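You operate a simulated robot arm through the tools that you are given. There is no shell and no other tool. Be economical: measure what you need, move in short steps, check, and stop when the job is done.

The job below is to be done with a simulated two-armed robot. You get a single attempt, and the scene is never put back.

TASK
Pick up the cardboard core from the top of the green bench with one hand, pass it to the other hand and put it on the deck of the middle decoiler.

Only the result counts: the job must be done as asked and must still hold three seconds after the hand-in. Knocking over, shifting, dropping, spilling or breaking anything else fails it.

THE ROBOT
Two 7-joint arms with two-finger parallel grippers on one trunk, on a base that drives. Base frame: it is fixed to the floor where the robot stands at the start and does not move with it; the origin is under the middle of the robot, x ahead of it, y to its left, z up; the surface under the hand at the start is at about z = 85. Readings come in cm, degrees, newtons and seconds.
The left shoulder is at the start at [11, 16.9, 146.1], the right one opposite. With the tool pointing down near the work surface each hand reaches from about 42 to 74 cm from the robot's upright axis, wherever it stands, measured 20 degrees to its own side. Places, roughly: deck of the middle decoiler [-270, -10, 40]. Payload 1.57 kg a hand.
Tool frame (each hand has its own): the origin (TCP) lies between the finger pads and is the grasp point; the fingertips stand 3 cm ahead of it; z points along the fingers, y is the line along which they close. The gripper opens to 8 cm. The fingers are 1.7 cm wide and 1.2 cm thick; the gripper's body (4 by 8.2 cm) begins 8 cm behind the TCP.
Orientation is told as [roll, pitch, yaw] about the base's x, y, z axes, in that order, counted from this pose: with the fingers straight down and closing along the base's y, the tool's x points along the base's -x, its y along +y and its z along -z.

THE INTERFACE
- The arms move only by the tool servo_tool. It takes "left_rows", "right_rows" or both (then of equal length, played together; a hand with none holds still); each is a list that holds one entry, the list of rows, each a list of 7 numbers: the turn, a rotation vector about the tool's x, y, z in units of 8 degrees (1.0 is 8 degrees), then the shift along the tool's x, y, z in units of 30 mm (1.0 is 30 mm), then the closure, from 0 (fully open) to 1 (shut). In form: [[[wx, wy, wz, x, y, z, fingers], ...]]. A call has 1 to 8 rows; each row shifts and turns the commanded pose from where the row before left it, along the tool's axes as they then stand. A call with a number of a shift or a turn outside -1 to 1 is refused whole. Rows are played at 5 a second. More than 5 cm and 8.6 degrees between two rows, or a gripper value outside its range, and nothing of the call is played. A pose out of reach is approached as far as the arm can. The call stops where the force on the tool passes 40 N (or 10 N more than at its start, if that is more) or the arm is blocked; 0.2 s more then pass. Each finger travels about 7.2 cm/s and halts on what it meets, pressing with about 38 N; the grip force reading is that of the motor and also rises with nothing between the fingers. The clock runs only during rows and for 0.2 s after the last one: add rows that do not move to give the fingers time. The reply holds the time, the measured pose of the TCP, the force on the tool along the base axes, the opening and the grip force, in the units named above and with some noise, with the torque about the TCP (base axes, N m) and any sound that the robot's microphone picked up, and new pictures: "pictures" is both (left out), scene, wrist or none (wrist: the cameras of the hands that moved).
- Cameras (640 x 400 px; columns grow to the right, rows downward): "scene" is now at [16.14, -0.06, 165.19]; the picture's right is [-0.02, -1.00, 0.00], its down [-0.71, 0.01, -0.71] and it looks along [0.71, -0.01, -0.71] (base axes); focal length 267 px, centre (320, 200). "left" rides on the left gripper at [7.2, 0.7, -12.2] in its tool frame; the picture's right is [-0.09, 1.00, 0.00], its down [-0.84, -0.08, -0.54] and it looks along [-0.54, -0.05, 0.84] (tool axes); focal length 238 px, centre (320, 200). "right" rides on the right gripper at [7.2, -0.7, -12.2] in its tool frame; the picture's right is [0.09, 1.00, 0.00], its down [-0.84, 0.08, -0.54] and it looks along [-0.54, 0.05, 0.84] (tool axes); focal length 238 px, centre (320, 200). There is no depth. A picture from a camera that has moved, and an enlarged one, comes with that camera's place and axes in the base frame and with its lens.
- slide_trunk(by): slides the trunk up (or, below 0, down) by that many cm; the arms and the scene camera ride with it, the base frame stays. It gives what a move gives, with no picture.
- steer(legs): drives the robot by 1 to 6 legs, each [ahead, left, turn to the left] in cm, cm and degrees, along the robot's own axes; the way and the turn of a leg run together, so that a leg with both is an arc; at most 150 cm and 180 degrees a leg. The arms and the cameras ride along, it lands a little off, and it stops where it bumps. It gives what a move gives, and a new picture of the scene camera.
- head_to(pan, tilt): turns the head with the scene camera to pan (to the left, within 86 degrees either way) and tilt (down, from -29 to 69), counted from straight ahead of the robot. It gives what a move gives, and a new picture of the scene camera.
- enlarge(camera, box): a new picture of the part [left, top, right, bottom] of that camera's present view, enlarged. The clock stands still meanwhile.
- job_done(): hands the job in; it is judged then, once.

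Go step by step. Nothing tells you exact positions but the pictures and the camera data: compare them with the known pose of the tool, close in by small moves and look again before you grip or let go. The budget is 120 turns and 260 pictures, counting those below and the enlarged ones. Unless the task says otherwise, let go and move clear before handing in, and close with one line.

The tools are called after "Request:" as a command line: name --argument value ..., lists and objects as JSON in quotes. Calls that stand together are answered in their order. servo_tool: Moves the arms, as the interface text tells. Its arguments: {"type":"object","properties":{"left_rows":{"type":"array","items":{"type":"array","items":{"type":"array","items":{"type":"number"}}}},"right_rows":{"type":"array","items":{"type":"array","items":{"type":"array","items":{"type":"number"}}}},"pictures":{"type":"string","enum":["both","scene","wrist","none"]}},"required":[]} The other tools are called the same way: slide_trunk (by) slides the trunk up or down; steer (legs) drives the base; head_to (pan, tilt) turns the head that bears the scene camera; enlarge (camera, box) takes an enlarged picture of a part of a camera's view; job_done () hands the job in.

At the start:

```text
time: 0.0
left_tool_pos: [64.57, 30.2, 114.3]
left_orientation: [0.0, -0.1, 0.0]
left_ft_force: [0.0, -1.0, -0.7]
left_torque: [-0.01, -0.02, 0.01]
left_width: 7.99
left_finger_force: 0.1
right_tool_pos: [66.17, -25.97, 117.53]
right_orientation: [0.1, 0.0, 0.1]
right_ft_force: [-0.2, 0.0, 0.6]
right_torque: [-0.03, 0.0, -0.03]
right_width: 7.99
right_finger_force: 0.0
trunk travel left (down, up): [-77.5, 11.5]
robot x, y, heading: [-0.06, -0.46, 0.2]
head pan, tilt: [-1.0, 44.9]
```

scene: 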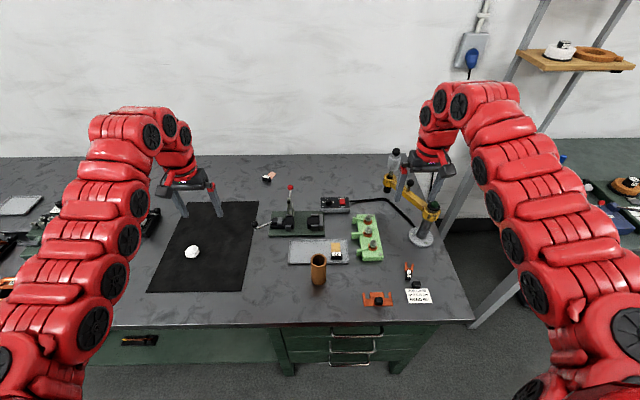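
right: 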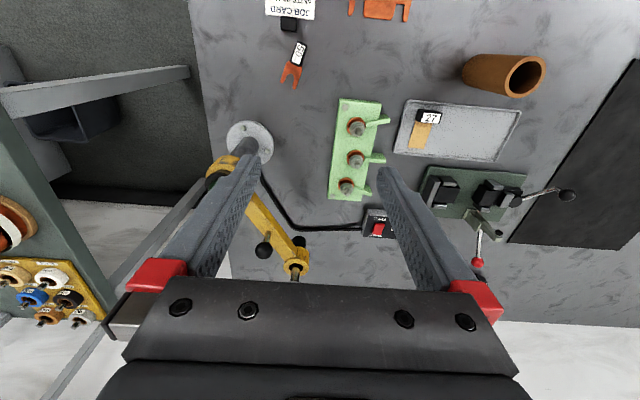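
left: 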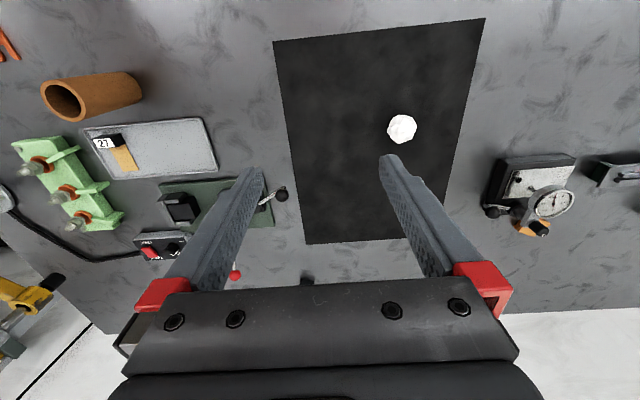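

The brown tube near [58, 0] on the bench ahead looks like the cardboard core. I'll take a closer look at it and its neighbours before moving.

Request:
enlarge --camera "scene" --box '[240, 180, 440, 310]'

Request:
enlarge --camera "right" --box '[320, 0, 640, 200]'

```text
3.08 times, centred on (340, 245) of scene
camera zoom: at [16.14, -0.06, 165.19], right [-0.02, -1.0, 0.0], down [-0.71, 0.01, -0.71], along [0.71, -0.01, -0.71], focal length 822 px, centre (258, 62)
```

zoom: 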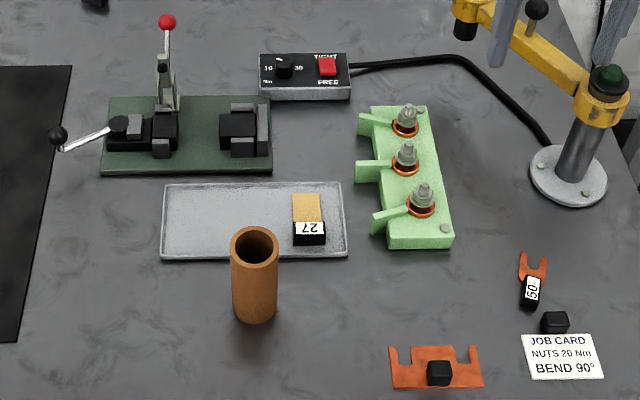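

```text
2.00 times, centred on (480, 100) of right
camera zoom: at [59.07, -26.65, 129.73], right [-0.09, 1.0, 0.0], down [0.84, 0.08, 0.54], along [0.54, 0.05, -0.84], focal length 477 px, centre (0, 400)
```

zoom: 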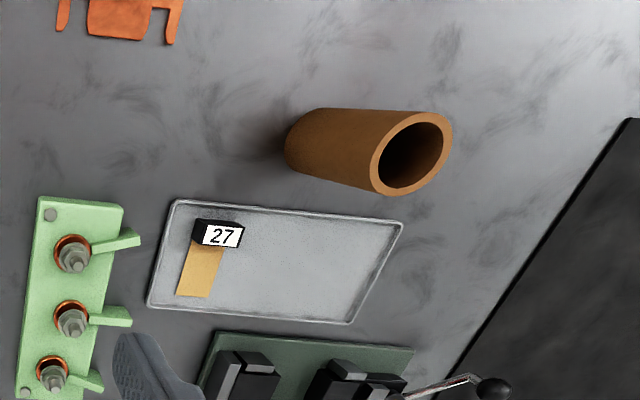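

The core stands upright at about [59.6, -0.7], roughly 4.7 cm wide, with its top near z = 97. I'll bring the right hand over it, staying high, and look again.

Request:
servo_tool --right_rows '[[[0, 0, 0, 0.27, 1, 0, 0], [0, 0, 0, 0.27, 1, 0, 0], [0, 0, 0, 0.27, 1, 0, 0], [0, 0, 0, 0.27, 1, 0, 0], [0, 0, 0, 0.27, 1, 0, 0], [0, 0, 0, 0.27, 1, 0, 0], [0, 0, 0, 0.27, 1, 0, 0], [0, 0, 0, 0.27, 1, 0, 0]]]' --pictures "both"

```text
time: 1.8
left_tool_pos: [64.43, 30.22, 114.46]
left_orientation: [0.0, 0.0, 0.0]
left_ft_force: [0.2, -0.2, 0.3]
left_torque: [0.0, 0.01, -0.04]
left_width: 7.98
left_finger_force: 0.0
right_tool_pos: [61.96, -6.57, 117.89]
right_orientation: [-0.1, -0.1, 0.0]
right_ft_force: [0.0, 0.3, -0.4]
right_torque: [-0.04, 0.02, -0.02]
right_width: 8.0
right_finger_force: 0.0
right hand out of reach, approached as far as the arm can: row 5, 6
trunk travel left (down, up): [-77.5, 11.5]
robot x, y, heading: [-0.25, -0.14, 0.2]
head pan, tilt: [-1.0, 44.9]
camera scene: at [16.17, 0.08, 165.19], right [-0.02, -1.0, 0.0], down [-0.71, 0.01, -0.71], along [0.71, -0.01, -0.71], focal length 267 px, centre (320, 200)
camera right: at [54.87, -7.15, 130.01], right [-0.09, 1.0, 0.0], down [0.84, 0.08, 0.54], along [0.54, 0.05, -0.84], focal length 238 px, centre (320, 200)
```

scene: 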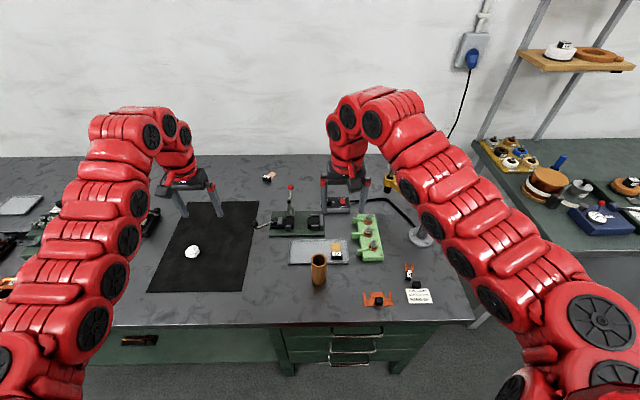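
right: 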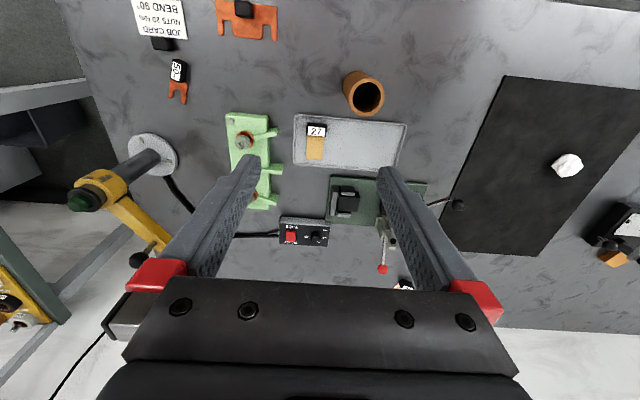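

The right arm runs short of reach at the centre line; the core reads [59.7, -0.6]. I'll shift the base to the left so the core falls in the right hand's zone.

Request:
steer --legs '[[0, 16, 0]]'

```text
time: 3.2
left_tool_pos: [64.55, 45.91, 114.52]
left_orientation: [0.1, 0.0, -0.2]
left_ft_force: [0.3, 0.1, -0.6]
left_torque: [-0.01, -0.03, 0.04]
left_width: 7.99
left_finger_force: 0.1
right_tool_pos: [61.95, 9.01, 117.86]
right_orientation: [0.0, 0.0, -0.2]
right_ft_force: [-0.4, -0.3, -0.3]
right_torque: [0.0, 0.0, 0.0]
right_width: 8.0
right_finger_force: 0.1
trunk travel left (down, up): [-77.5, 11.5]
robot x, y, heading: [0.1, 16.01, 0.1]
head pan, tilt: [-1.0, 44.9]
camera scene: at [16.15, 15.72, 165.2], right [-0.02, -1.0, 0.0], down [-0.71, 0.02, -0.71], along [0.71, -0.01, -0.71], focal length 267 px, centre (320, 200)
```

scene: 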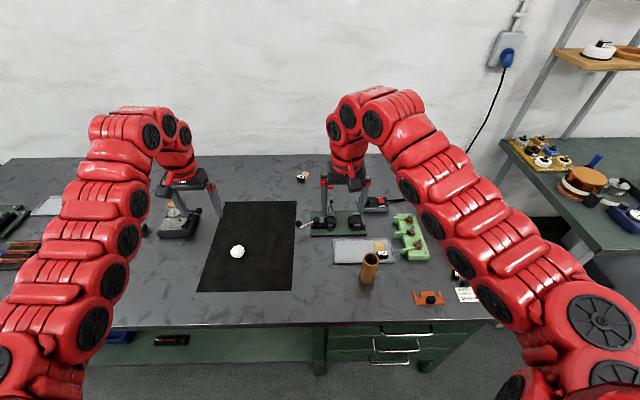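

Now I'll bring the right hand back over the core.

Request:
servo_tool --right_rows '[[[0, 0, 0, 0.19, -0.8, 0, 0], [0, 0, 0, 0.19, -0.8, 0, 0], [0, 0, 0, 0.19, -0.8, 0, 0], [0, 0, 0, 0.19, -0.8, 0, 0], [0, 0, 0, 0, 0, 0, 0]]]' --pictures "wrist"

```text
time: 4.4
left_tool_pos: [64.55, 46.11, 114.33]
left_orientation: [0.0, 0.0, -0.3]
left_ft_force: [-0.9, -0.8, 0.6]
left_torque: [0.01, 0.0, 0.0]
left_width: 8.02
left_finger_force: 0.0
right_tool_pos: [61.83, 8.09, 117.82]
right_orientation: [0.0, 0.2, -0.2]
right_ft_force: [-0.3, -0.7, 0.6]
right_torque: [0.0, 0.0, 0.03]
right_width: 8.0
right_finger_force: 0.0
right hand out of reach, approached as far as the arm can: row 1, 2, 3, 4
trunk travel left (down, up): [-77.5, 11.5]
robot x, y, heading: [0.34, 15.99, -0.0]
head pan, tilt: [-1.0, 44.9]
camera right: at [54.76, 7.47, 130.11], right [-0.09, 1.0, 0.0], down [0.84, 0.08, 0.54], along [0.54, 0.05, -0.84], focal length 238 px, centre (320, 200)
```

right: 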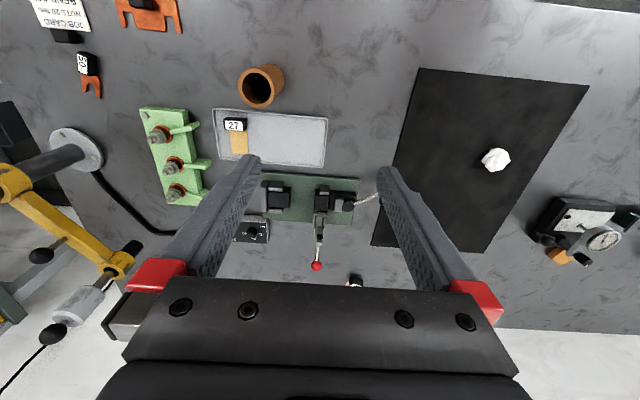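

The commanded pose ran past what the arm can do this high. I'll correct the command and come down a bit while moving over the core.

Request:
servo_tool --right_rows '[[[0, 0, 0, -0.4, -0.6, 0.5, 0], [0, 0, 0, -0.37, -0.6, 0.5, 0], [0, 0, 0, 0, -0.6, 0.5, 0], [0, 0, 0, 0, 0, 0.5, 0], [0, 0, 0, 0, 0, 0, 0]]]' --pictures "wrist"

```text
time: 5.6
left_tool_pos: [64.42, 46.07, 114.42]
left_orientation: [0.0, 0.0, -0.2]
left_ft_force: [0.1, 0.0, 0.0]
left_torque: [-0.02, -0.02, -0.01]
left_width: 8.0
left_finger_force: 0.0
right_tool_pos: [64.09, 2.63, 112.11]
right_orientation: [0.0, 0.0, -0.1]
right_ft_force: [-0.7, 0.2, 0.0]
right_torque: [-0.02, 0.05, -0.01]
right_width: 8.01
right_finger_force: 0.0
trunk travel left (down, up): [-77.5, 11.5]
robot x, y, heading: [0.05, 16.32, -0.0]
head pan, tilt: [-1.0, 44.9]
camera right: at [56.91, 2.01, 124.23], right [-0.09, 1.0, 0.0], down [0.84, 0.08, 0.54], along [0.54, 0.05, -0.84], focal length 238 px, centre (320, 200)
```

right: 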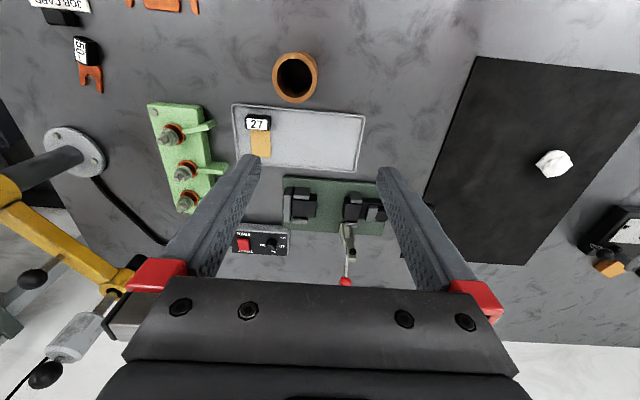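

It follows now. Core top is at about [59.7, -0.4]; I'll centre over it and lower to just above.

Request:
servo_tool --right_rows '[[[0, 0, 0, 0.5, -0.5, 0.5, 0], [0, 0, 0, 0.5, -0.5, 0.5, 0], [0, 0, 0, 0.47, 0, 0.6, 0], [0, 0, 0, 0, 0, 0.6, 0], [0, 0, 0, 0, 0, 0, 0]]]' --pictures "both"

```text
time: 6.8
left_tool_pos: [64.48, 46.02, 114.42]
left_orientation: [0.1, 0.0, -0.2]
left_ft_force: [-1.3, 0.6, 0.2]
left_torque: [-0.03, 0.0, 0.01]
left_width: 8.02
left_finger_force: 0.1
right_tool_pos: [64.03, 2.5, 110.41]
right_orientation: [0.0, 0.2, -0.3]
right_ft_force: [0.5, 0.6, -0.8]
right_torque: [-0.01, 0.01, 0.03]
right_width: 8.0
right_finger_force: 0.1
right hand out of reach, approached as far as the arm can: row 1, 2, 3
trunk travel left (down, up): [-77.5, 11.5]
robot x, y, heading: [0.01, 16.2, -0.2]
head pan, tilt: [-1.0, 44.9]
camera scene: at [16.11, 15.91, 165.2], right [-0.02, -1.0, 0.0], down [-0.71, 0.01, -0.71], along [0.71, -0.01, -0.71], focal length 267 px, centre (320, 200)
camera right: at [56.92, 1.95, 122.6], right [-0.09, 1.0, 0.0], down [0.84, 0.07, 0.54], along [0.54, 0.05, -0.84], focal length 238 px, centre (320, 200)
```

scene: 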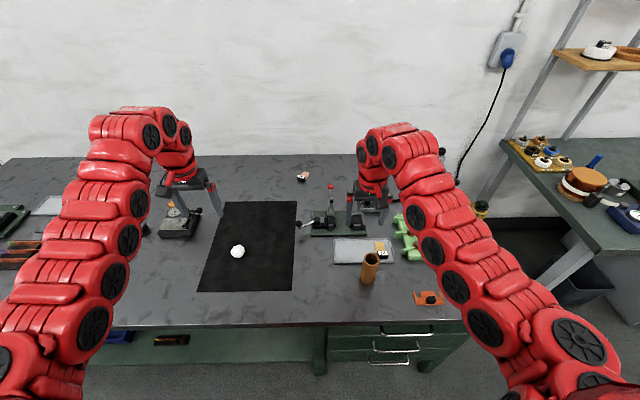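
right: 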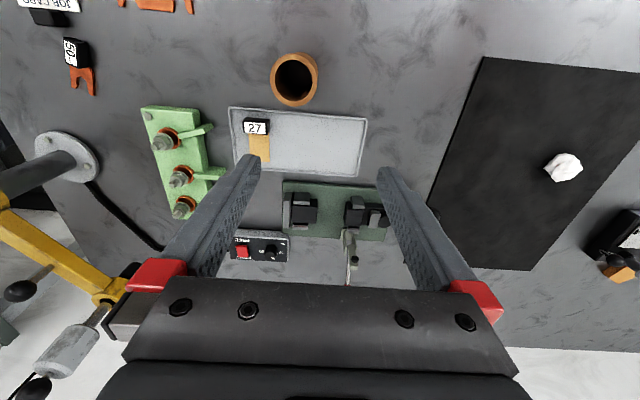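

The arm is at its inner limit, so I'll move the base instead: 4.3 back and 3 to the right puts the hand right over the core.

Request:
steer --legs '[[-7, -3, 0]]'

```text
time: 7.9
left_tool_pos: [57.77, 43.12, 114.32]
left_orientation: [0.0, 0.1, -0.2]
left_ft_force: [0.6, -0.8, 0.9]
left_torque: [0.03, -0.03, 0.0]
left_width: 8.0
left_finger_force: 0.0
right_tool_pos: [57.2, -0.34, 110.38]
right_orientation: [0.0, 0.3, -0.3]
right_ft_force: [0.1, 0.4, -0.1]
right_torque: [-0.01, -0.01, -0.02]
right_width: 7.99
right_finger_force: 0.0
trunk travel left (down, up): [-77.5, 11.5]
robot x, y, heading: [-6.84, 12.7, -0.1]
head pan, tilt: [-1.0, 44.9]
camera scene: at [9.38, 13.08, 165.17], right [-0.02, -1.0, 0.0], down [-0.71, 0.01, -0.71], along [0.71, -0.01, -0.71], focal length 267 px, centre (320, 200)
```

scene: 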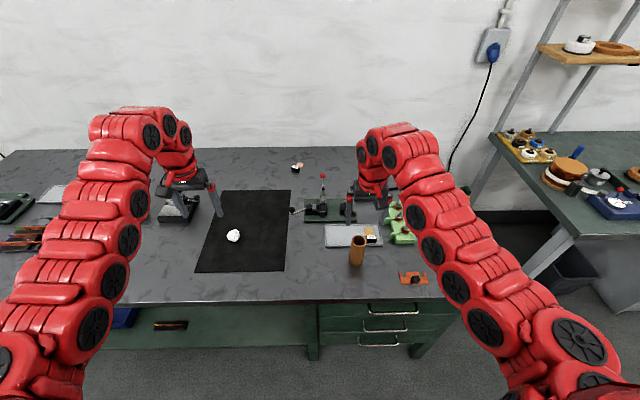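

Now over the core with a little forward to go; I'll step forward and down, then check.

Request:
servo_tool --right_rows '[[[0, 0, 0, -0.42, 0, 0.5, 0], [0, 0, 0, -0.42, 0, 0.6, 0], [0, 0, 0, 0, 0, 0.6, 0], [0, 0, 0, 0, 0, 0, 0]]]' --pictures "both"

```text
time: 8.9
left_tool_pos: [57.62, 43.27, 114.29]
left_orientation: [-0.1, 0.1, -0.2]
left_ft_force: [-0.2, 0.1, -0.3]
left_torque: [0.02, 0.04, -0.01]
left_width: 8.02
left_finger_force: 0.1
right_tool_pos: [59.58, -0.45, 105.28]
right_orientation: [0.0, 0.3, -0.3]
right_ft_force: [0.5, -0.5, -0.9]
right_torque: [0.0, 0.02, -0.01]
right_width: 7.99
right_finger_force: 0.0
trunk travel left (down, up): [-77.5, 11.5]
robot x, y, heading: [-6.72, 13.27, -0.1]
head pan, tilt: [-1.0, 44.9]
camera scene: at [9.35, 13.08, 165.18], right [-0.02, -1.0, 0.0], down [-0.71, 0.01, -0.71], along [0.71, -0.01, -0.71], focal length 267 px, centre (320, 200)
camera right: at [52.57, -0.95, 117.48], right [-0.09, 1.0, 0.0], down [0.84, 0.07, 0.54], along [0.54, 0.05, -0.84], focal length 238 px, centre (320, 200)
```

scene: 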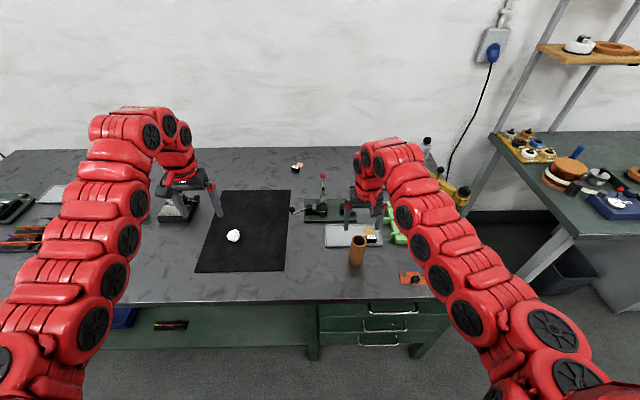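
right: 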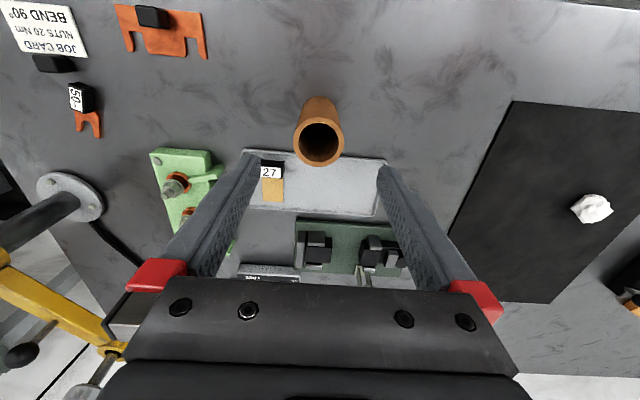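

The core is well centred between the fingers (about [59.7, -0.35]). I'll lower so the fingertips sit around z = 91.5 and then look.

Request:
servo_tool --right_rows '[[[0, 0, 0, 0, 0.04, 0.9, 0], [0, 0, 0, 0, 0, 0.9, 0], [0, 0, 0, 0, 0, 0.9, 0], [0, 0, 0, 0, 0, 0.9, 0], [0, 0, 0, 0, 0, 0, 0]]]' --pictures "both"

```text
time: 10.1
left_tool_pos: [57.64, 43.13, 114.45]
left_orientation: [0.1, 0.0, -0.2]
left_ft_force: [-0.2, -0.2, -0.2]
left_torque: [0.0, -0.01, -0.01]
left_width: 8.03
left_finger_force: 0.1
right_tool_pos: [59.42, -0.39, 94.42]
right_orientation: [0.0, 0.2, -0.3]
right_ft_force: [0.0, -0.4, -0.3]
right_torque: [0.02, -0.02, -0.01]
right_width: 8.0
right_finger_force: 0.1
trunk travel left (down, up): [-77.5, 11.5]
robot x, y, heading: [-6.74, 13.28, -0.3]
head pan, tilt: [-1.0, 44.9]
camera scene: at [9.2, 13.01, 165.2], right [-0.02, -1.0, 0.0], down [-0.71, 0.01, -0.71], along [0.71, -0.01, -0.71], focal length 267 px, centre (320, 200)
camera right: at [52.41, -0.84, 106.6], right [-0.09, 1.0, 0.0], down [0.84, 0.07, 0.54], along [0.54, 0.05, -0.84], focal length 238 px, centre (320, 200)
```

scene: 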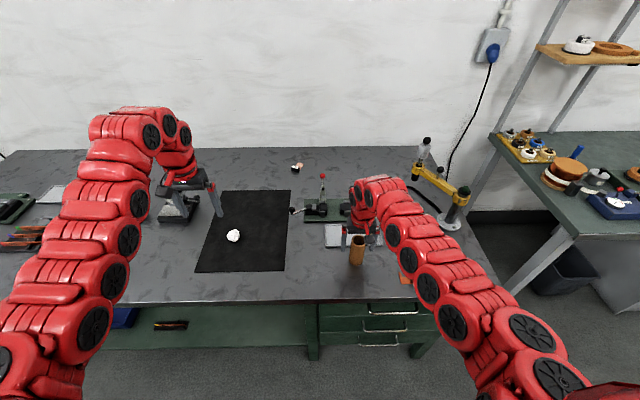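
right: 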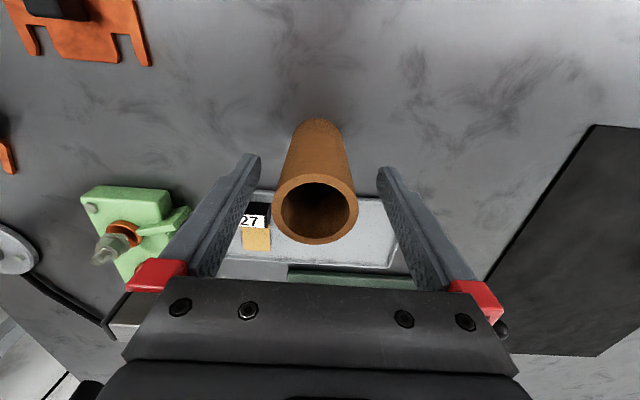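

The core sits squarely between the pads. Closing the right gripper.

Request:
servo_tool --right_rows '[[[0, 0, 0, 0, 0, 0, 0.4], [0, 0, 0, 0, 0, 0, 1], [0, 0, 0, 0, 0, 0, 1], [0, 0, 0, 0, 0, 0, 1]]]' --pictures "wrist"

```text
time: 11.1
left_tool_pos: [57.65, 43.08, 114.4]
left_orientation: [0.0, 0.1, -0.3]
left_ft_force: [0.2, -0.2, 0.4]
left_torque: [0.01, -0.02, -0.02]
left_width: 8.03
left_finger_force: 0.0
right_tool_pos: [59.51, -0.32, 94.34]
right_orientation: [-0.1, 0.3, -0.3]
right_ft_force: [0.3, 0.1, 0.1]
right_torque: [-0.04, 0.03, 0.0]
right_width: 4.6
right_finger_force: 38.3
trunk travel left (down, up): [-77.5, 11.5]
robot x, y, heading: [-7.21, 13.17, 0.1]
head pan, tilt: [-1.0, 44.9]
camera right: at [52.43, -0.82, 106.61], right [-0.09, 1.0, 0.0], down [0.84, 0.07, 0.54], along [0.54, 0.05, -0.84], focal length 238 px, centre (320, 200)
```

right: 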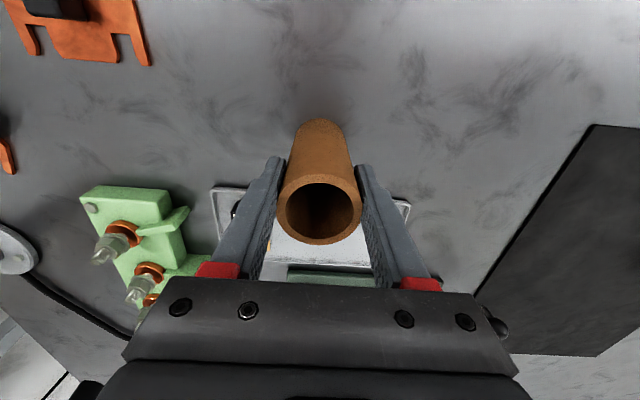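

Gripped at 4.6 cm. I'll lift with the trunk so the arm keeps its pose.

Request:
slide_trunk --by 11

Request:
steer --legs '[[-70, 0, 0]]'

Request:
head_to --pan 86 --tilt 25

```text
time: 12.5
left_tool_pos: [57.58, 43.1, 125.31]
left_orientation: [0.0, 0.1, -0.2]
left_ft_force: [0.0, -0.6, -1.0]
left_torque: [0.01, -0.07, 0.02]
left_width: 8.03
left_finger_force: 0.1
right_tool_pos: [59.51, -0.08, 105.48]
right_orientation: [0.0, 0.1, -0.3]
right_ft_force: [-0.4, 0.7, 0.6]
right_torque: [-0.02, 0.01, -0.01]
right_width: 4.62
right_finger_force: 37.6
trunk travel left (down, up): [-88.5, 0.5]
robot x, y, heading: [-7.09, 13.26, 0.0]
head pan, tilt: [-1.0, 44.9]
```

```text
time: 16.3
left_tool_pos: [-11.37, 43.06, 125.26]
left_orientation: [0.1, 0.1, -0.6]
left_ft_force: [0.8, -0.3, -0.2]
left_torque: [0.0, 0.0, 0.02]
left_width: 8.0
left_finger_force: 0.1
right_tool_pos: [-9.8, -0.3, 105.45]
right_orientation: [0.1, 0.2, -0.8]
right_ft_force: [0.3, 0.1, -0.4]
right_torque: [0.03, 0.0, 0.01]
right_width: 4.57
right_finger_force: 38.2
trunk travel left (down, up): [-88.5, 0.5]
robot x, y, heading: [-76.15, 13.36, -0.7]
head pan, tilt: [-1.0, 44.9]
camera scene: at [-59.93, 13.34, 176.18], right [-0.03, -1.0, 0.0], down [-0.71, 0.02, -0.71], along [0.71, -0.02, -0.71], focal length 267 px, centre (320, 200)
```

scene: 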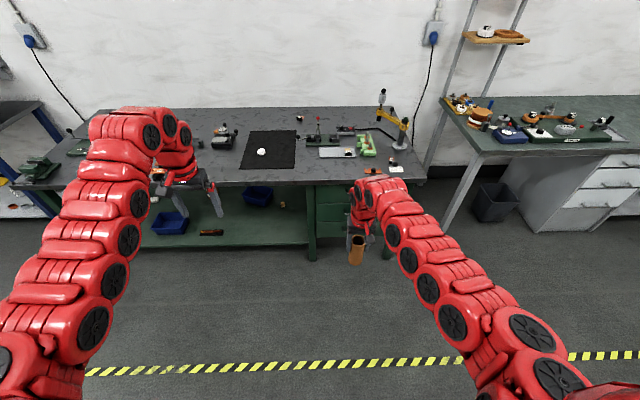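

```text
time: 17.9
left_tool_pos: [-11.42, 43.07, 125.38]
left_orientation: [0.0, -0.1, -0.6]
left_ft_force: [-0.8, -0.2, 0.3]
left_torque: [-0.02, 0.01, 0.0]
left_width: 7.99
left_finger_force: 0.1
right_tool_pos: [-9.79, -0.34, 105.55]
right_orientation: [-0.1, 0.2, -0.8]
right_ft_force: [-1.0, 0.5, -0.4]
right_torque: [0.0, -0.01, 0.0]
right_width: 4.55
right_finger_force: 38.1
trunk travel left (down, up): [-88.5, 0.5]
robot x, y, heading: [-76.19, 13.4, -0.8]
head pan, tilt: [85.9, 25.0]
camera scene: at [-67.38, 22.76, 179.23], right [1.0, -0.08, 0.0], down [-0.04, -0.42, -0.91], along [0.07, 0.9, -0.42], focal length 267 px, centre (320, 200)
```

scene: 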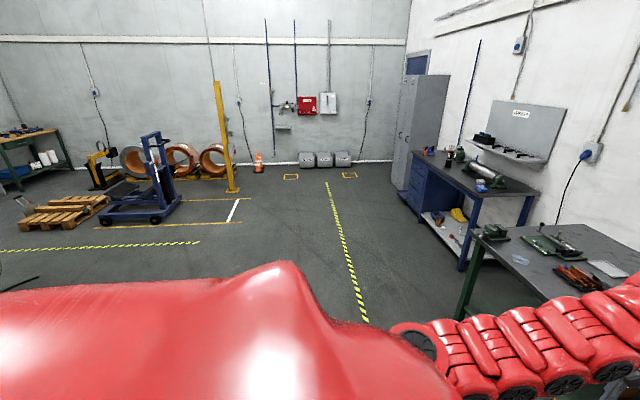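

Clear space behind. I'll turn left 90° in place and look further toward the decoilers.

Request:
steer --legs '[[0, 0, 90]]'

Request:
head_to --pan 60 --tilt 30

```text
time: 22.1
left_tool_pos: [-105.57, 78.35, 125.39]
left_orientation: [0.0, 0.0, 89.3]
left_ft_force: [-0.5, -0.4, 0.5]
left_torque: [0.02, 0.0, 0.02]
left_width: 7.97
left_finger_force: 0.0
right_tool_pos: [-62.18, 79.99, 105.57]
right_orientation: [-0.1, 0.2, 89.1]
right_ft_force: [0.4, 0.1, -0.5]
right_torque: [0.01, -0.02, 0.03]
right_width: 4.5
right_finger_force: 37.4
trunk travel left (down, up): [-88.5, 0.5]
robot x, y, heading: [-76.6, 13.56, 89.4]
head pan, tilt: [85.9, 25.0]
camera scene: at [-85.28, 22.46, 179.24], right [0.08, 1.0, 0.0], down [0.42, -0.03, -0.91], along [-0.9, 0.07, -0.42], focal length 267 px, centre (320, 200)
```

scene: 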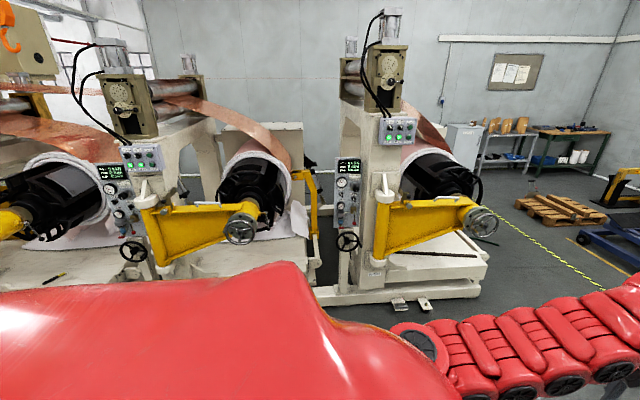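

```text
time: 23.0
left_tool_pos: [-105.65, 78.33, 125.42]
left_orientation: [-0.1, 0.0, 89.4]
left_ft_force: [-0.4, -0.4, -0.7]
left_torque: [0.02, -0.03, 0.03]
left_width: 8.01
left_finger_force: 0.1
right_tool_pos: [-62.18, 79.92, 105.51]
right_orientation: [0.0, 0.3, 89.1]
right_ft_force: [0.1, -0.1, -0.7]
right_torque: [0.03, 0.02, 0.01]
right_width: 4.52
right_finger_force: 38.3
trunk travel left (down, up): [-88.5, 0.5]
robot x, y, heading: [-76.12, 13.23, 89.3]
head pan, tilt: [60.0, 30.0]
camera scene: at [-83.9, 26.3, 178.44], right [0.51, 0.86, 0.0], down [0.43, -0.25, -0.87], along [-0.75, 0.44, -0.5], focal length 267 px, centre (320, 200)
```

scene: 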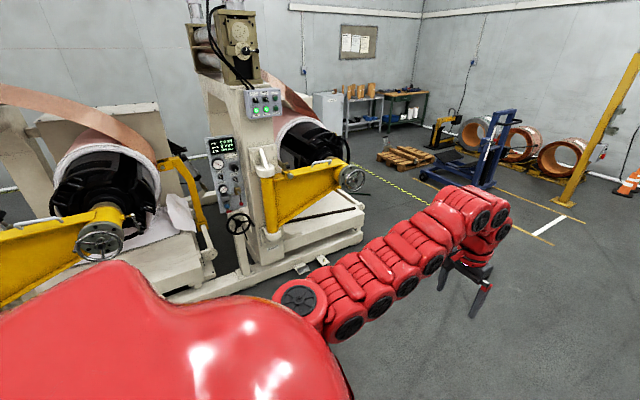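

Several decoilers stand to the west. I'll finish the turn to face them.

Request:
steer --legs '[[0, 0, 90]]'

Request:
head_to --pan 0 --tilt 30

```text
time: 27.2
left_tool_pos: [-141.2, -15.33, 125.45]
left_orientation: [-0.1, 0.0, 178.9]
left_ft_force: [-0.5, -0.6, -0.7]
left_torque: [0.03, -0.02, 0.0]
left_width: 8.01
left_finger_force: 0.1
right_tool_pos: [-142.33, 28.06, 105.39]
right_orientation: [-0.1, 0.2, 178.6]
right_ft_force: [0.4, 0.0, -0.4]
right_torque: [0.02, -0.02, 0.0]
right_width: 4.49
right_finger_force: 38.3
trunk travel left (down, up): [-88.5, 0.5]
robot x, y, heading: [-75.86, 13.89, 178.9]
head pan, tilt: [60.0, 30.0]
camera scene: at [-88.92, 6.09, 178.44], right [-0.86, 0.52, 0.0], down [0.26, 0.43, -0.87], along [-0.45, -0.74, -0.5], focal length 267 px, centre (320, 200)
```

scene: 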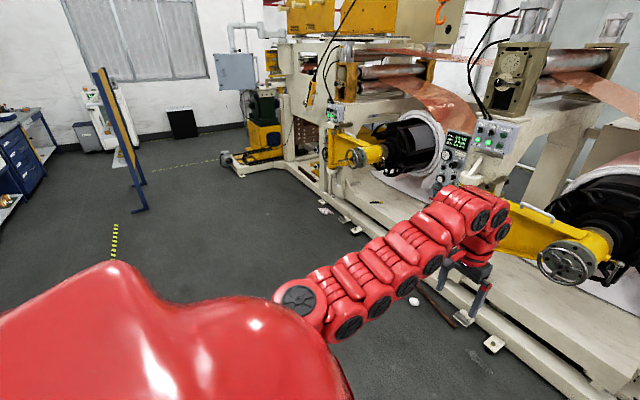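

```text
time: 28.5
left_tool_pos: [-141.16, -15.33, 125.45]
left_orientation: [0.0, 0.0, 178.8]
left_ft_force: [-0.2, -0.9, 0.2]
left_torque: [0.02, -0.03, 0.0]
left_width: 7.98
left_finger_force: 0.1
right_tool_pos: [-142.39, 27.98, 105.38]
right_orientation: [0.0, 0.2, 178.8]
right_ft_force: [0.7, -0.9, -0.8]
right_torque: [0.01, -0.02, 0.03]
right_width: 4.5
right_finger_force: 38.4
trunk travel left (down, up): [-88.5, 0.5]
robot x, y, heading: [-76.0, 13.65, 178.6]
head pan, tilt: [0.0, 30.0]
camera scene: at [-93.29, 13.97, 178.44], right [0.02, 1.0, 0.0], down [0.5, -0.01, -0.87], along [-0.87, 0.02, -0.5], focal length 267 px, centre (320, 200)
```

scene: 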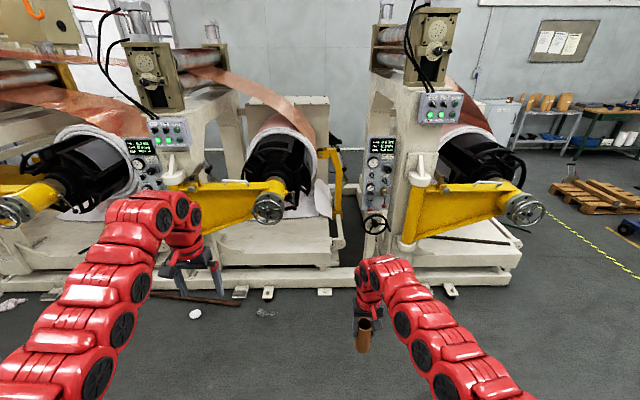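

The predicted deck point falls at about pixel (287, 239), beneath the middle coil. Zooming on it.

Request:
enlarge --camera "scene" --box '[150, 120, 390, 310]'

```text
2.11 times, centred on (270, 215) of scene
camera zoom: at [-93.29, 13.97, 178.44], right [0.02, 1.0, 0.0], down [0.5, -0.01, -0.87], along [-0.87, 0.02, -0.5], focal length 562 px, centre (425, 168)
```

zoom: 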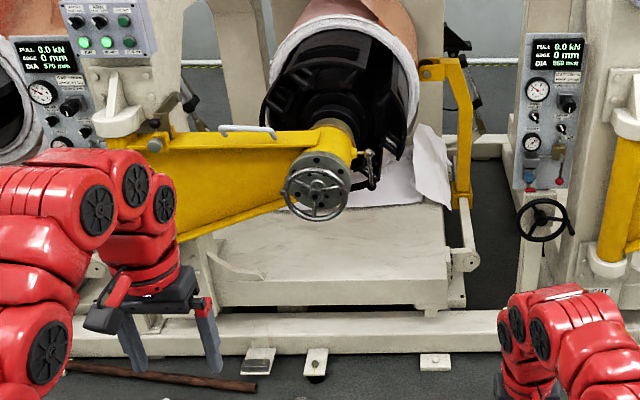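

The middle decoiler's deck spans about x −253…−300, y −59…26, with free space front-right of the handwheel. For passing, I'll bring the left hand to point forward-right and 30° below level, to take the lower part of the core; first lowering and yawing it.

Request:
servo_tool --left_rows '[[[0, 0, 0.94, 0, 0, 0.9, 0], [0, 0, 0.94, 0, 0, 0.9, 0], [0, 0, 0.94, 0, 0, 0.9, 0], [0, 0, 0.93, 0, 0, 0.9, 0], [0, -0.94, 0, 0, 0, 0, 0], [0, -0.94, 0, 0, 0, 0, 0], [0, -0.94, 0, 0, 0, 0, 0], [0, -0.94, 0, 0, 0, 0, 0]]]' --pictures "none"

Request:
head_to --pan 0 --tilt 50

```text
time: 30.3
left_tool_pos: [-141.11, -15.4, 114.63]
left_orientation: [0.1, -30.1, 148.9]
left_ft_force: [0.4, -0.7, 0.4]
left_torque: [-0.01, -0.04, 0.04]
left_width: 7.99
left_finger_force: 0.2
left hand out of reach, approached as far as the arm can: row 5
right_tool_pos: [-142.38, 28.01, 105.42]
right_orientation: [0.0, 0.2, 178.7]
right_ft_force: [-0.3, 0.0, -0.3]
right_torque: [-0.03, 0.01, 0.01]
right_width: 4.48
right_finger_force: 37.7
trunk travel left (down, up): [-88.5, 0.5]
robot x, y, heading: [-76.27, 13.27, 179.1]
head pan, tilt: [0.0, 30.0]
```

```text
time: 31.1
left_tool_pos: [-141.15, -15.34, 114.64]
left_orientation: [0.0, -30.0, 148.9]
left_ft_force: [-0.9, 0.6, 0.1]
left_torque: [0.03, -0.01, -0.02]
left_width: 8.0
left_finger_force: 0.0
right_tool_pos: [-142.36, 28.15, 105.39]
right_orientation: [0.0, 0.2, 178.7]
right_ft_force: [-0.5, 0.8, 0.2]
right_torque: [0.02, -0.06, 0.0]
right_width: 4.44
right_finger_force: 38.1
trunk travel left (down, up): [-88.5, 0.5]
robot x, y, heading: [-75.83, 13.48, 178.9]
head pan, tilt: [0.0, 50.0]
camera scene: at [-91.98, 13.97, 175.49], right [0.02, 1.0, 0.0], down [0.77, -0.01, -0.64], along [-0.64, 0.01, -0.77], focal length 267 px, centre (320, 200)
```

scene: 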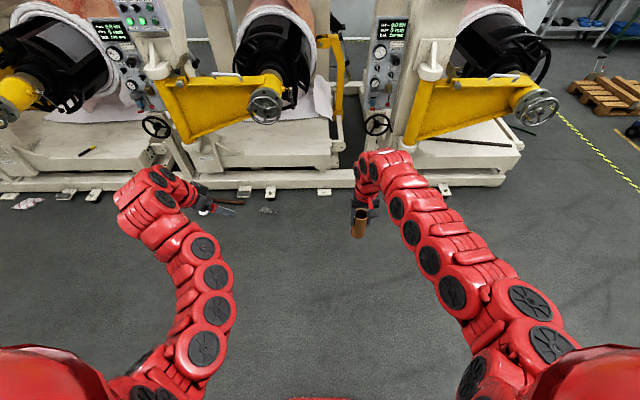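

Continuing the pitch to 30° below level and starting to move toward the core.

Request:
servo_tool --left_rows '[[[0, -0.94, 0, 0, 0, 0, 0], [0, -0.94, 0, 0, 0, 0, 0], [0, -0.94, 0, 0, 0, 0, 0], [0, -0.93, 0, 0, 0, 0, 0], [0, 0, 0, 0.03, -0.9, 0.3, 0], [0, 0, 0, 0.03, -0.9, 0.3, 0], [0, 0, 0, 0.03, -0.9, 0.3, 0], [0, 0, 0, 0.03, -0.9, 0.3, 0]]]' --pictures "both"

```text
time: 33.0
left_tool_pos: [-138.17, -4.39, 112.41]
left_orientation: [0.1, -60.2, 148.9]
left_ft_force: [0.3, 0.4, -0.1]
left_torque: [-0.02, 0.0, 0.0]
left_width: 8.0
left_finger_force: 0.1
right_tool_pos: [-142.28, 28.25, 105.53]
right_orientation: [0.0, 0.2, 178.7]
right_ft_force: [0.0, 0.3, 0.1]
right_torque: [-0.01, 0.02, -0.01]
right_width: 4.45
right_finger_force: 37.6
trunk travel left (down, up): [-88.5, 0.5]
robot x, y, heading: [-76.42, 13.55, 179.0]
head pan, tilt: [0.0, 50.0]
camera scene: at [-91.89, 14.09, 175.49], right [0.02, 1.0, 0.0], down [0.77, -0.01, -0.64], along [-0.64, 0.01, -0.77], focal length 267 px, centre (320, 200)
camera left: at [-126.36, -12.23, 112.35], right [-0.55, -0.83, 0.08], down [0.08, 0.04, 1.0], along [-0.83, 0.56, 0.05], focal length 238 px, centre (320, 200)
```

scene: 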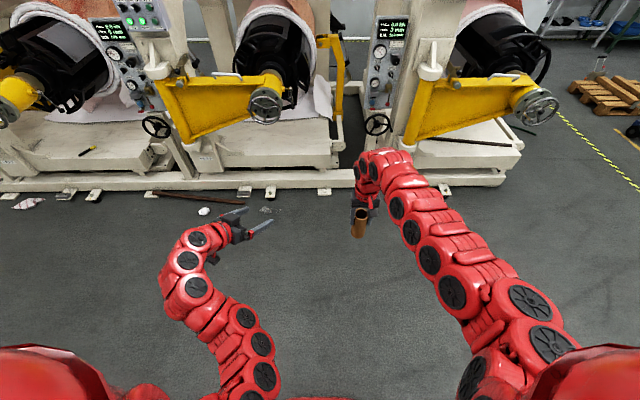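
left: 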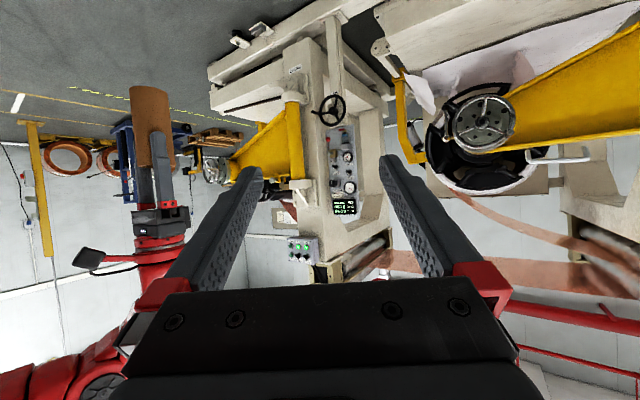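

The pose works; moving on toward the pre-grasp point, with the hand about 13 cm short of the core.

Request:
servo_tool --left_rows '[[[0, 0, 0, 0.04, -1, 0.38, 0], [0, 0, 0, 0.04, -1, 0.38, 0], [0, 0, 0, 0.04, -1, 0.38, 0], [0, 0, 0, 0.04, -1, 0.38, 0], [0, 0, 0, 0.04, -1, 0.38, 0], [0, 0, 0, 0.04, -1, 0.38, 0], [0, 0, 0, 0.04, -1, 0.38, 0], [0, 0, 0, 0.04, -1, 0.38, 0]]]' --pictures "both"

```text
time: 34.8
left_tool_pos: [-132.15, 19.8, 107.19]
left_orientation: [0.1, -60.2, 148.8]
left_ft_force: [0.3, -0.8, 0.6]
left_torque: [0.0, 0.0, 0.03]
left_width: 8.0
left_finger_force: 0.1
right_tool_pos: [-142.34, 28.17, 105.47]
right_orientation: [0.1, 0.1, 178.8]
right_ft_force: [0.7, 0.4, -1.1]
right_torque: [0.0, 0.04, -0.02]
right_width: 4.47
right_finger_force: 37.7
trunk travel left (down, up): [-88.5, 0.5]
robot x, y, heading: [-76.17, 13.47, 178.7]
head pan, tilt: [0.0, 50.0]
camera scene: at [-91.93, 14.04, 175.49], right [0.02, 1.0, 0.0], down [0.77, -0.01, -0.64], along [-0.64, 0.01, -0.77], focal length 267 px, centre (320, 200)
camera left: at [-120.37, 12.02, 107.09], right [-0.55, -0.83, 0.08], down [0.09, 0.04, 1.0], along [-0.83, 0.56, 0.05], focal length 238 px, centre (320, 200)
```

scene: 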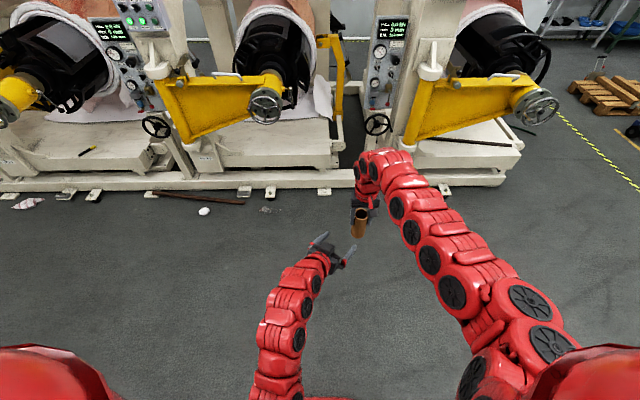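
left: 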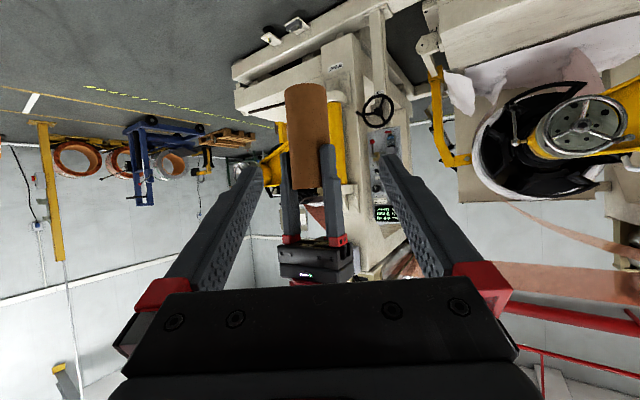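

Left hand is lined up with the core's lower part. Small sideways correction and an 8 cm advance, then look.

Request:
servo_tool --left_rows '[[[0, 0, 0, 0, -0.53, 0, 0], [0, 0, 0, 0.02, 0, 0.9, 0], [0, 0, 0, 0.02, 0, 0.9, 0], [0, 0, 0, 0, 0, 0.9, 0], [0, 0, 0, 0, 0, 0, 0]]]' --pictures "both"

```text
time: 36.0
left_tool_pos: [-137.24, 24.68, 102.93]
left_orientation: [-0.1, -60.0, 149.0]
left_ft_force: [-0.2, -0.1, -0.1]
left_torque: [-0.02, -0.02, 0.0]
left_width: 8.0
left_finger_force: 0.1
right_tool_pos: [-142.38, 27.95, 105.41]
right_orientation: [0.0, 0.2, 178.7]
right_ft_force: [-0.1, -1.1, -1.2]
right_torque: [-0.01, -0.02, 0.0]
right_width: 4.45
right_finger_force: 37.9
trunk travel left (down, up): [-88.5, 0.5]
robot x, y, heading: [-76.34, 13.4, 178.8]
head pan, tilt: [0.0, 50.0]
camera scene: at [-91.93, 13.95, 175.49], right [0.02, 1.0, 0.0], down [0.77, -0.01, -0.64], along [-0.64, 0.01, -0.77], focal length 267 px, centre (320, 200)
camera left: at [-125.45, 16.97, 102.82], right [-0.55, -0.83, 0.08], down [0.08, 0.04, 1.0], along [-0.83, 0.56, 0.05], focal length 238 px, centre (320, 200)
```

scene: 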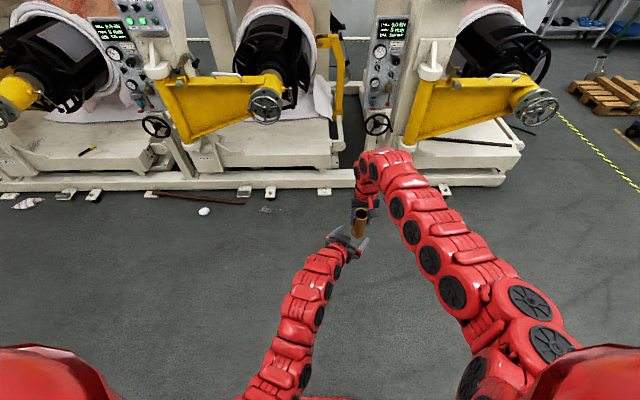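
left: 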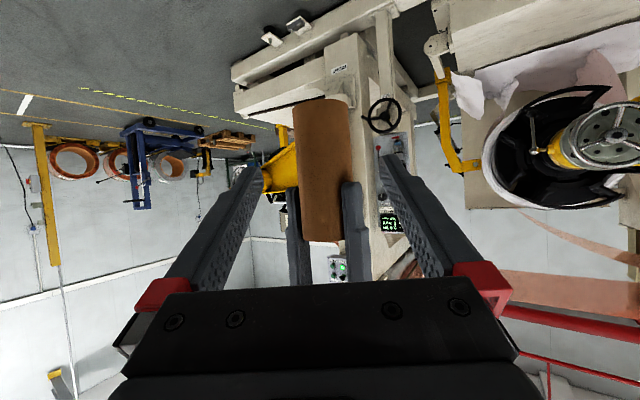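

Well centred. Advancing the remaining 7 cm, slightly lower to stay clear of the right fingertips.

Request:
servo_tool --left_rows '[[[0, 0, 0, 0.07, 0, 0.78, 0], [0, 0, 0, 0, 0, 0.78, 0], [0, 0, 0, 0, 0, 0.78, 0], [0, 0, 0, 0, 0, 0, 0]]]' --pictures "both"

Request:
enlarge --camera "scene" --box '[310, 180, 410, 280]'

```text
time: 37.0
left_tool_pos: [-142.41, 27.91, 99.25]
left_orientation: [-0.1, -60.0, 148.9]
left_ft_force: [-0.4, -0.1, -0.7]
left_torque: [0.0, 0.03, 0.01]
left_width: 8.0
left_finger_force: 0.1
right_tool_pos: [-142.41, 28.0, 105.48]
right_orientation: [-0.1, 0.2, 178.6]
right_ft_force: [0.2, 0.5, -0.9]
right_torque: [0.02, -0.01, 0.0]
right_width: 4.44
right_finger_force: 38.1
trunk travel left (down, up): [-88.5, 0.5]
robot x, y, heading: [-76.13, 13.65, 179.0]
head pan, tilt: [0.0, 50.0]
camera scene: at [-91.91, 13.96, 175.49], right [0.02, 1.0, 0.0], down [0.77, -0.01, -0.64], along [-0.64, 0.01, -0.77], focal length 267 px, centre (320, 200)
camera left: at [-130.55, 20.03, 99.22], right [-0.55, -0.83, 0.08], down [0.08, 0.04, 1.0], along [-0.83, 0.56, 0.05], focal length 238 px, centre (320, 200)
```

scene: 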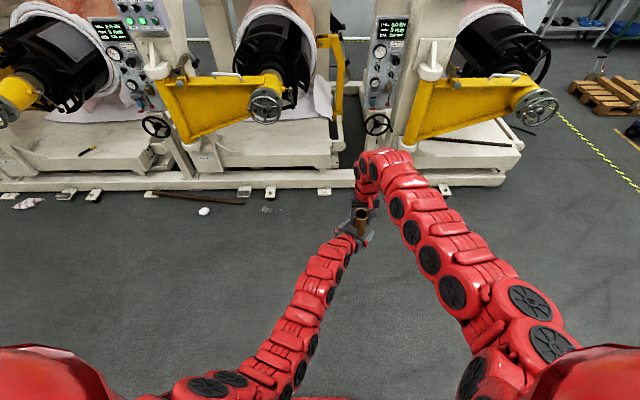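
left: 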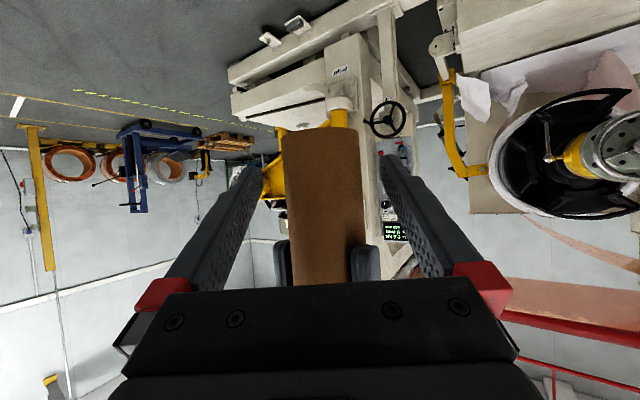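

```text
4.00 times, centred on (360, 230) of scene
camera zoom: at [-91.91, 13.96, 175.49], right [0.02, 1.0, 0.0], down [0.77, -0.01, -0.64], along [-0.64, 0.01, -0.77], focal length 1068 px, centre (160, 80)
```

zoom: 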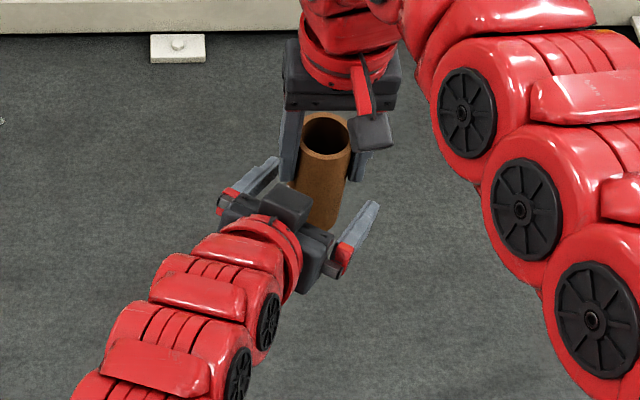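

Good alignment. Closing the left gripper on the lower part.

Request:
servo_tool --left_rows '[[[0, 0, 0, 0, 0, 0, 0.35], [0, 0, 0, 0, 0, 0, 1], [0, 0, 0, 0, 0, 0, 1], [0, 0, 0, 0, 0, 0, 1]]]' --pictures "wrist"

```text
time: 38.0
left_tool_pos: [-142.5, 27.68, 99.33]
left_orientation: [0.0, -60.0, 149.0]
left_ft_force: [-13.3, -9.1, -5.4]
left_torque: [0.87, -0.63, -0.37]
left_width: 4.51
left_finger_force: 37.8
right_tool_pos: [-142.18, 28.05, 105.44]
right_orientation: [-0.1, 0.3, 178.6]
right_ft_force: [12.7, 9.2, 6.6]
right_torque: [-0.34, -0.15, 0.41]
right_width: 4.41
right_finger_force: 38.1
trunk travel left (down, up): [-88.5, 0.5]
robot x, y, heading: [-76.4, 13.51, 178.9]
head pan, tilt: [0.0, 50.0]
camera left: at [-130.59, 19.96, 99.21], right [-0.55, -0.83, 0.08], down [0.08, 0.04, 1.0], along [-0.83, 0.56, 0.05], focal length 238 px, centre (320, 200)
```

left: 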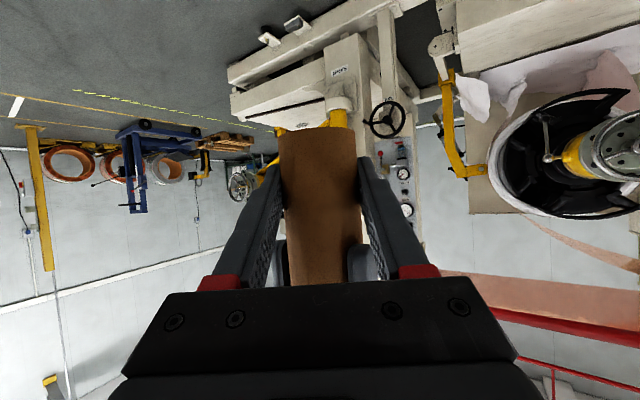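

Both hands hold the core with only a light tug between them. Opening the right hand and checking that the left keeps hold.

Request:
servo_tool --right_rows '[[[0, 0, 0, 0, 0, 0, 0.5], [0, 0, 0, 0, 0, 0, 0], [0, 0, 0, 0, 0, 0, 0], [0, 0, 0, 0, 0, 0, 0]]]' --left_rows '[[[0, 0, 0, 0, 0, 0, 1], [0, 0, 0, 0, 0, 0, 1], [0, 0, 0, 0, 0, 0, 1], [0, 0, 0, 0, 0, 0, 1]]]' --pictures "wrist"

```text
time: 39.0
left_tool_pos: [-142.34, 27.88, 99.41]
left_orientation: [-0.1, -60.2, 148.9]
left_ft_force: [0.1, 0.1, -0.1]
left_torque: [0.0, -0.01, -0.05]
left_width: 4.47
left_finger_force: 38.5
right_tool_pos: [-142.28, 28.04, 105.4]
right_orientation: [-0.1, 0.1, 178.7]
right_ft_force: [-0.5, -0.5, -0.5]
right_torque: [0.03, -0.02, 0.0]
right_width: 8.0
right_finger_force: 0.1
trunk travel left (down, up): [-88.5, 0.5]
robot x, y, heading: [-75.85, 13.38, 178.7]
head pan, tilt: [0.0, 50.0]
camera right: at [-135.17, 28.66, 117.61], right [0.07, -1.0, 0.0], down [-0.84, -0.06, 0.54], along [-0.54, -0.04, -0.84], focal length 238 px, centre (320, 200)
camera left: at [-130.55, 20.05, 99.23], right [-0.55, -0.83, 0.08], down [0.08, 0.04, 1.0], along [-0.83, 0.56, 0.05], focal length 238 px, centre (320, 200)
```

right: 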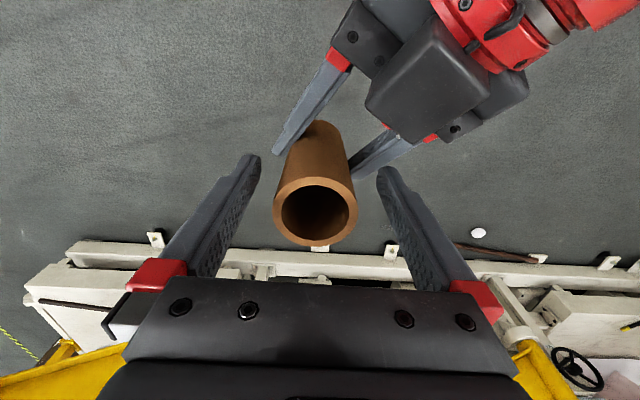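
left: 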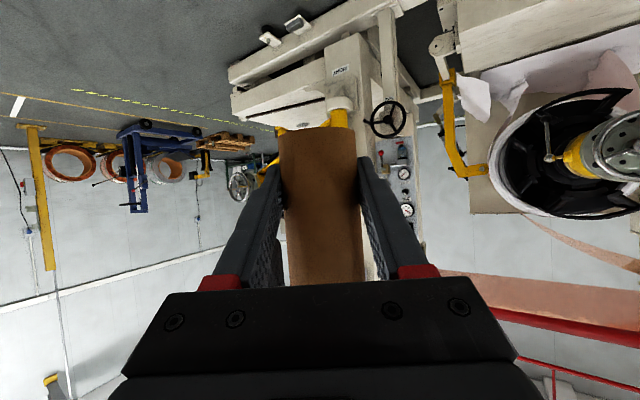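

The left hand holds the core alone. Raising the right hand clear, then out to its side.

Request:
servo_tool --right_rows '[[[0, 0, 0, 0, 0, -0.8, 0], [0, 0, 0, 0, 0, -0.8, 0], [0, 0, 0, 0, 0, -0.8, 0], [0, 0, 0, 0, 0, -0.8, 0], [0, 0, 0, 0, -0.9, 0, 0], [0, 0, 0, 0, -0.9, 0, 0], [0, 0, 0, 0, -0.9, 0, 0], [0, 0, 0, 0, -0.9, 0, 0]]]' --pictures "scene"

```text
time: 40.8
left_tool_pos: [-142.33, 27.92, 99.38]
left_orientation: [-0.1, -59.9, 148.8]
left_ft_force: [0.1, 0.8, -0.2]
left_torque: [-0.03, -0.03, -0.02]
left_width: 4.47
left_finger_force: 38.0
right_tool_pos: [-142.27, 38.88, 114.95]
right_orientation: [0.0, 0.1, 178.7]
right_ft_force: [-0.4, 0.2, -0.4]
right_torque: [0.0, 0.03, 0.03]
right_width: 8.01
right_finger_force: 0.1
trunk travel left (down, up): [-88.5, 0.5]
robot x, y, heading: [-75.85, 13.86, 178.8]
head pan, tilt: [0.0, 50.0]
camera scene: at [-91.95, 14.11, 175.49], right [0.02, 1.0, 0.0], down [0.77, -0.02, -0.64], along [-0.64, 0.01, -0.77], focal length 267 px, centre (320, 200)
```

scene: 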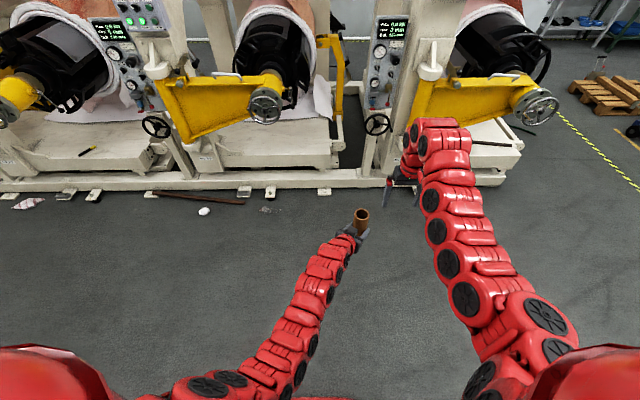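

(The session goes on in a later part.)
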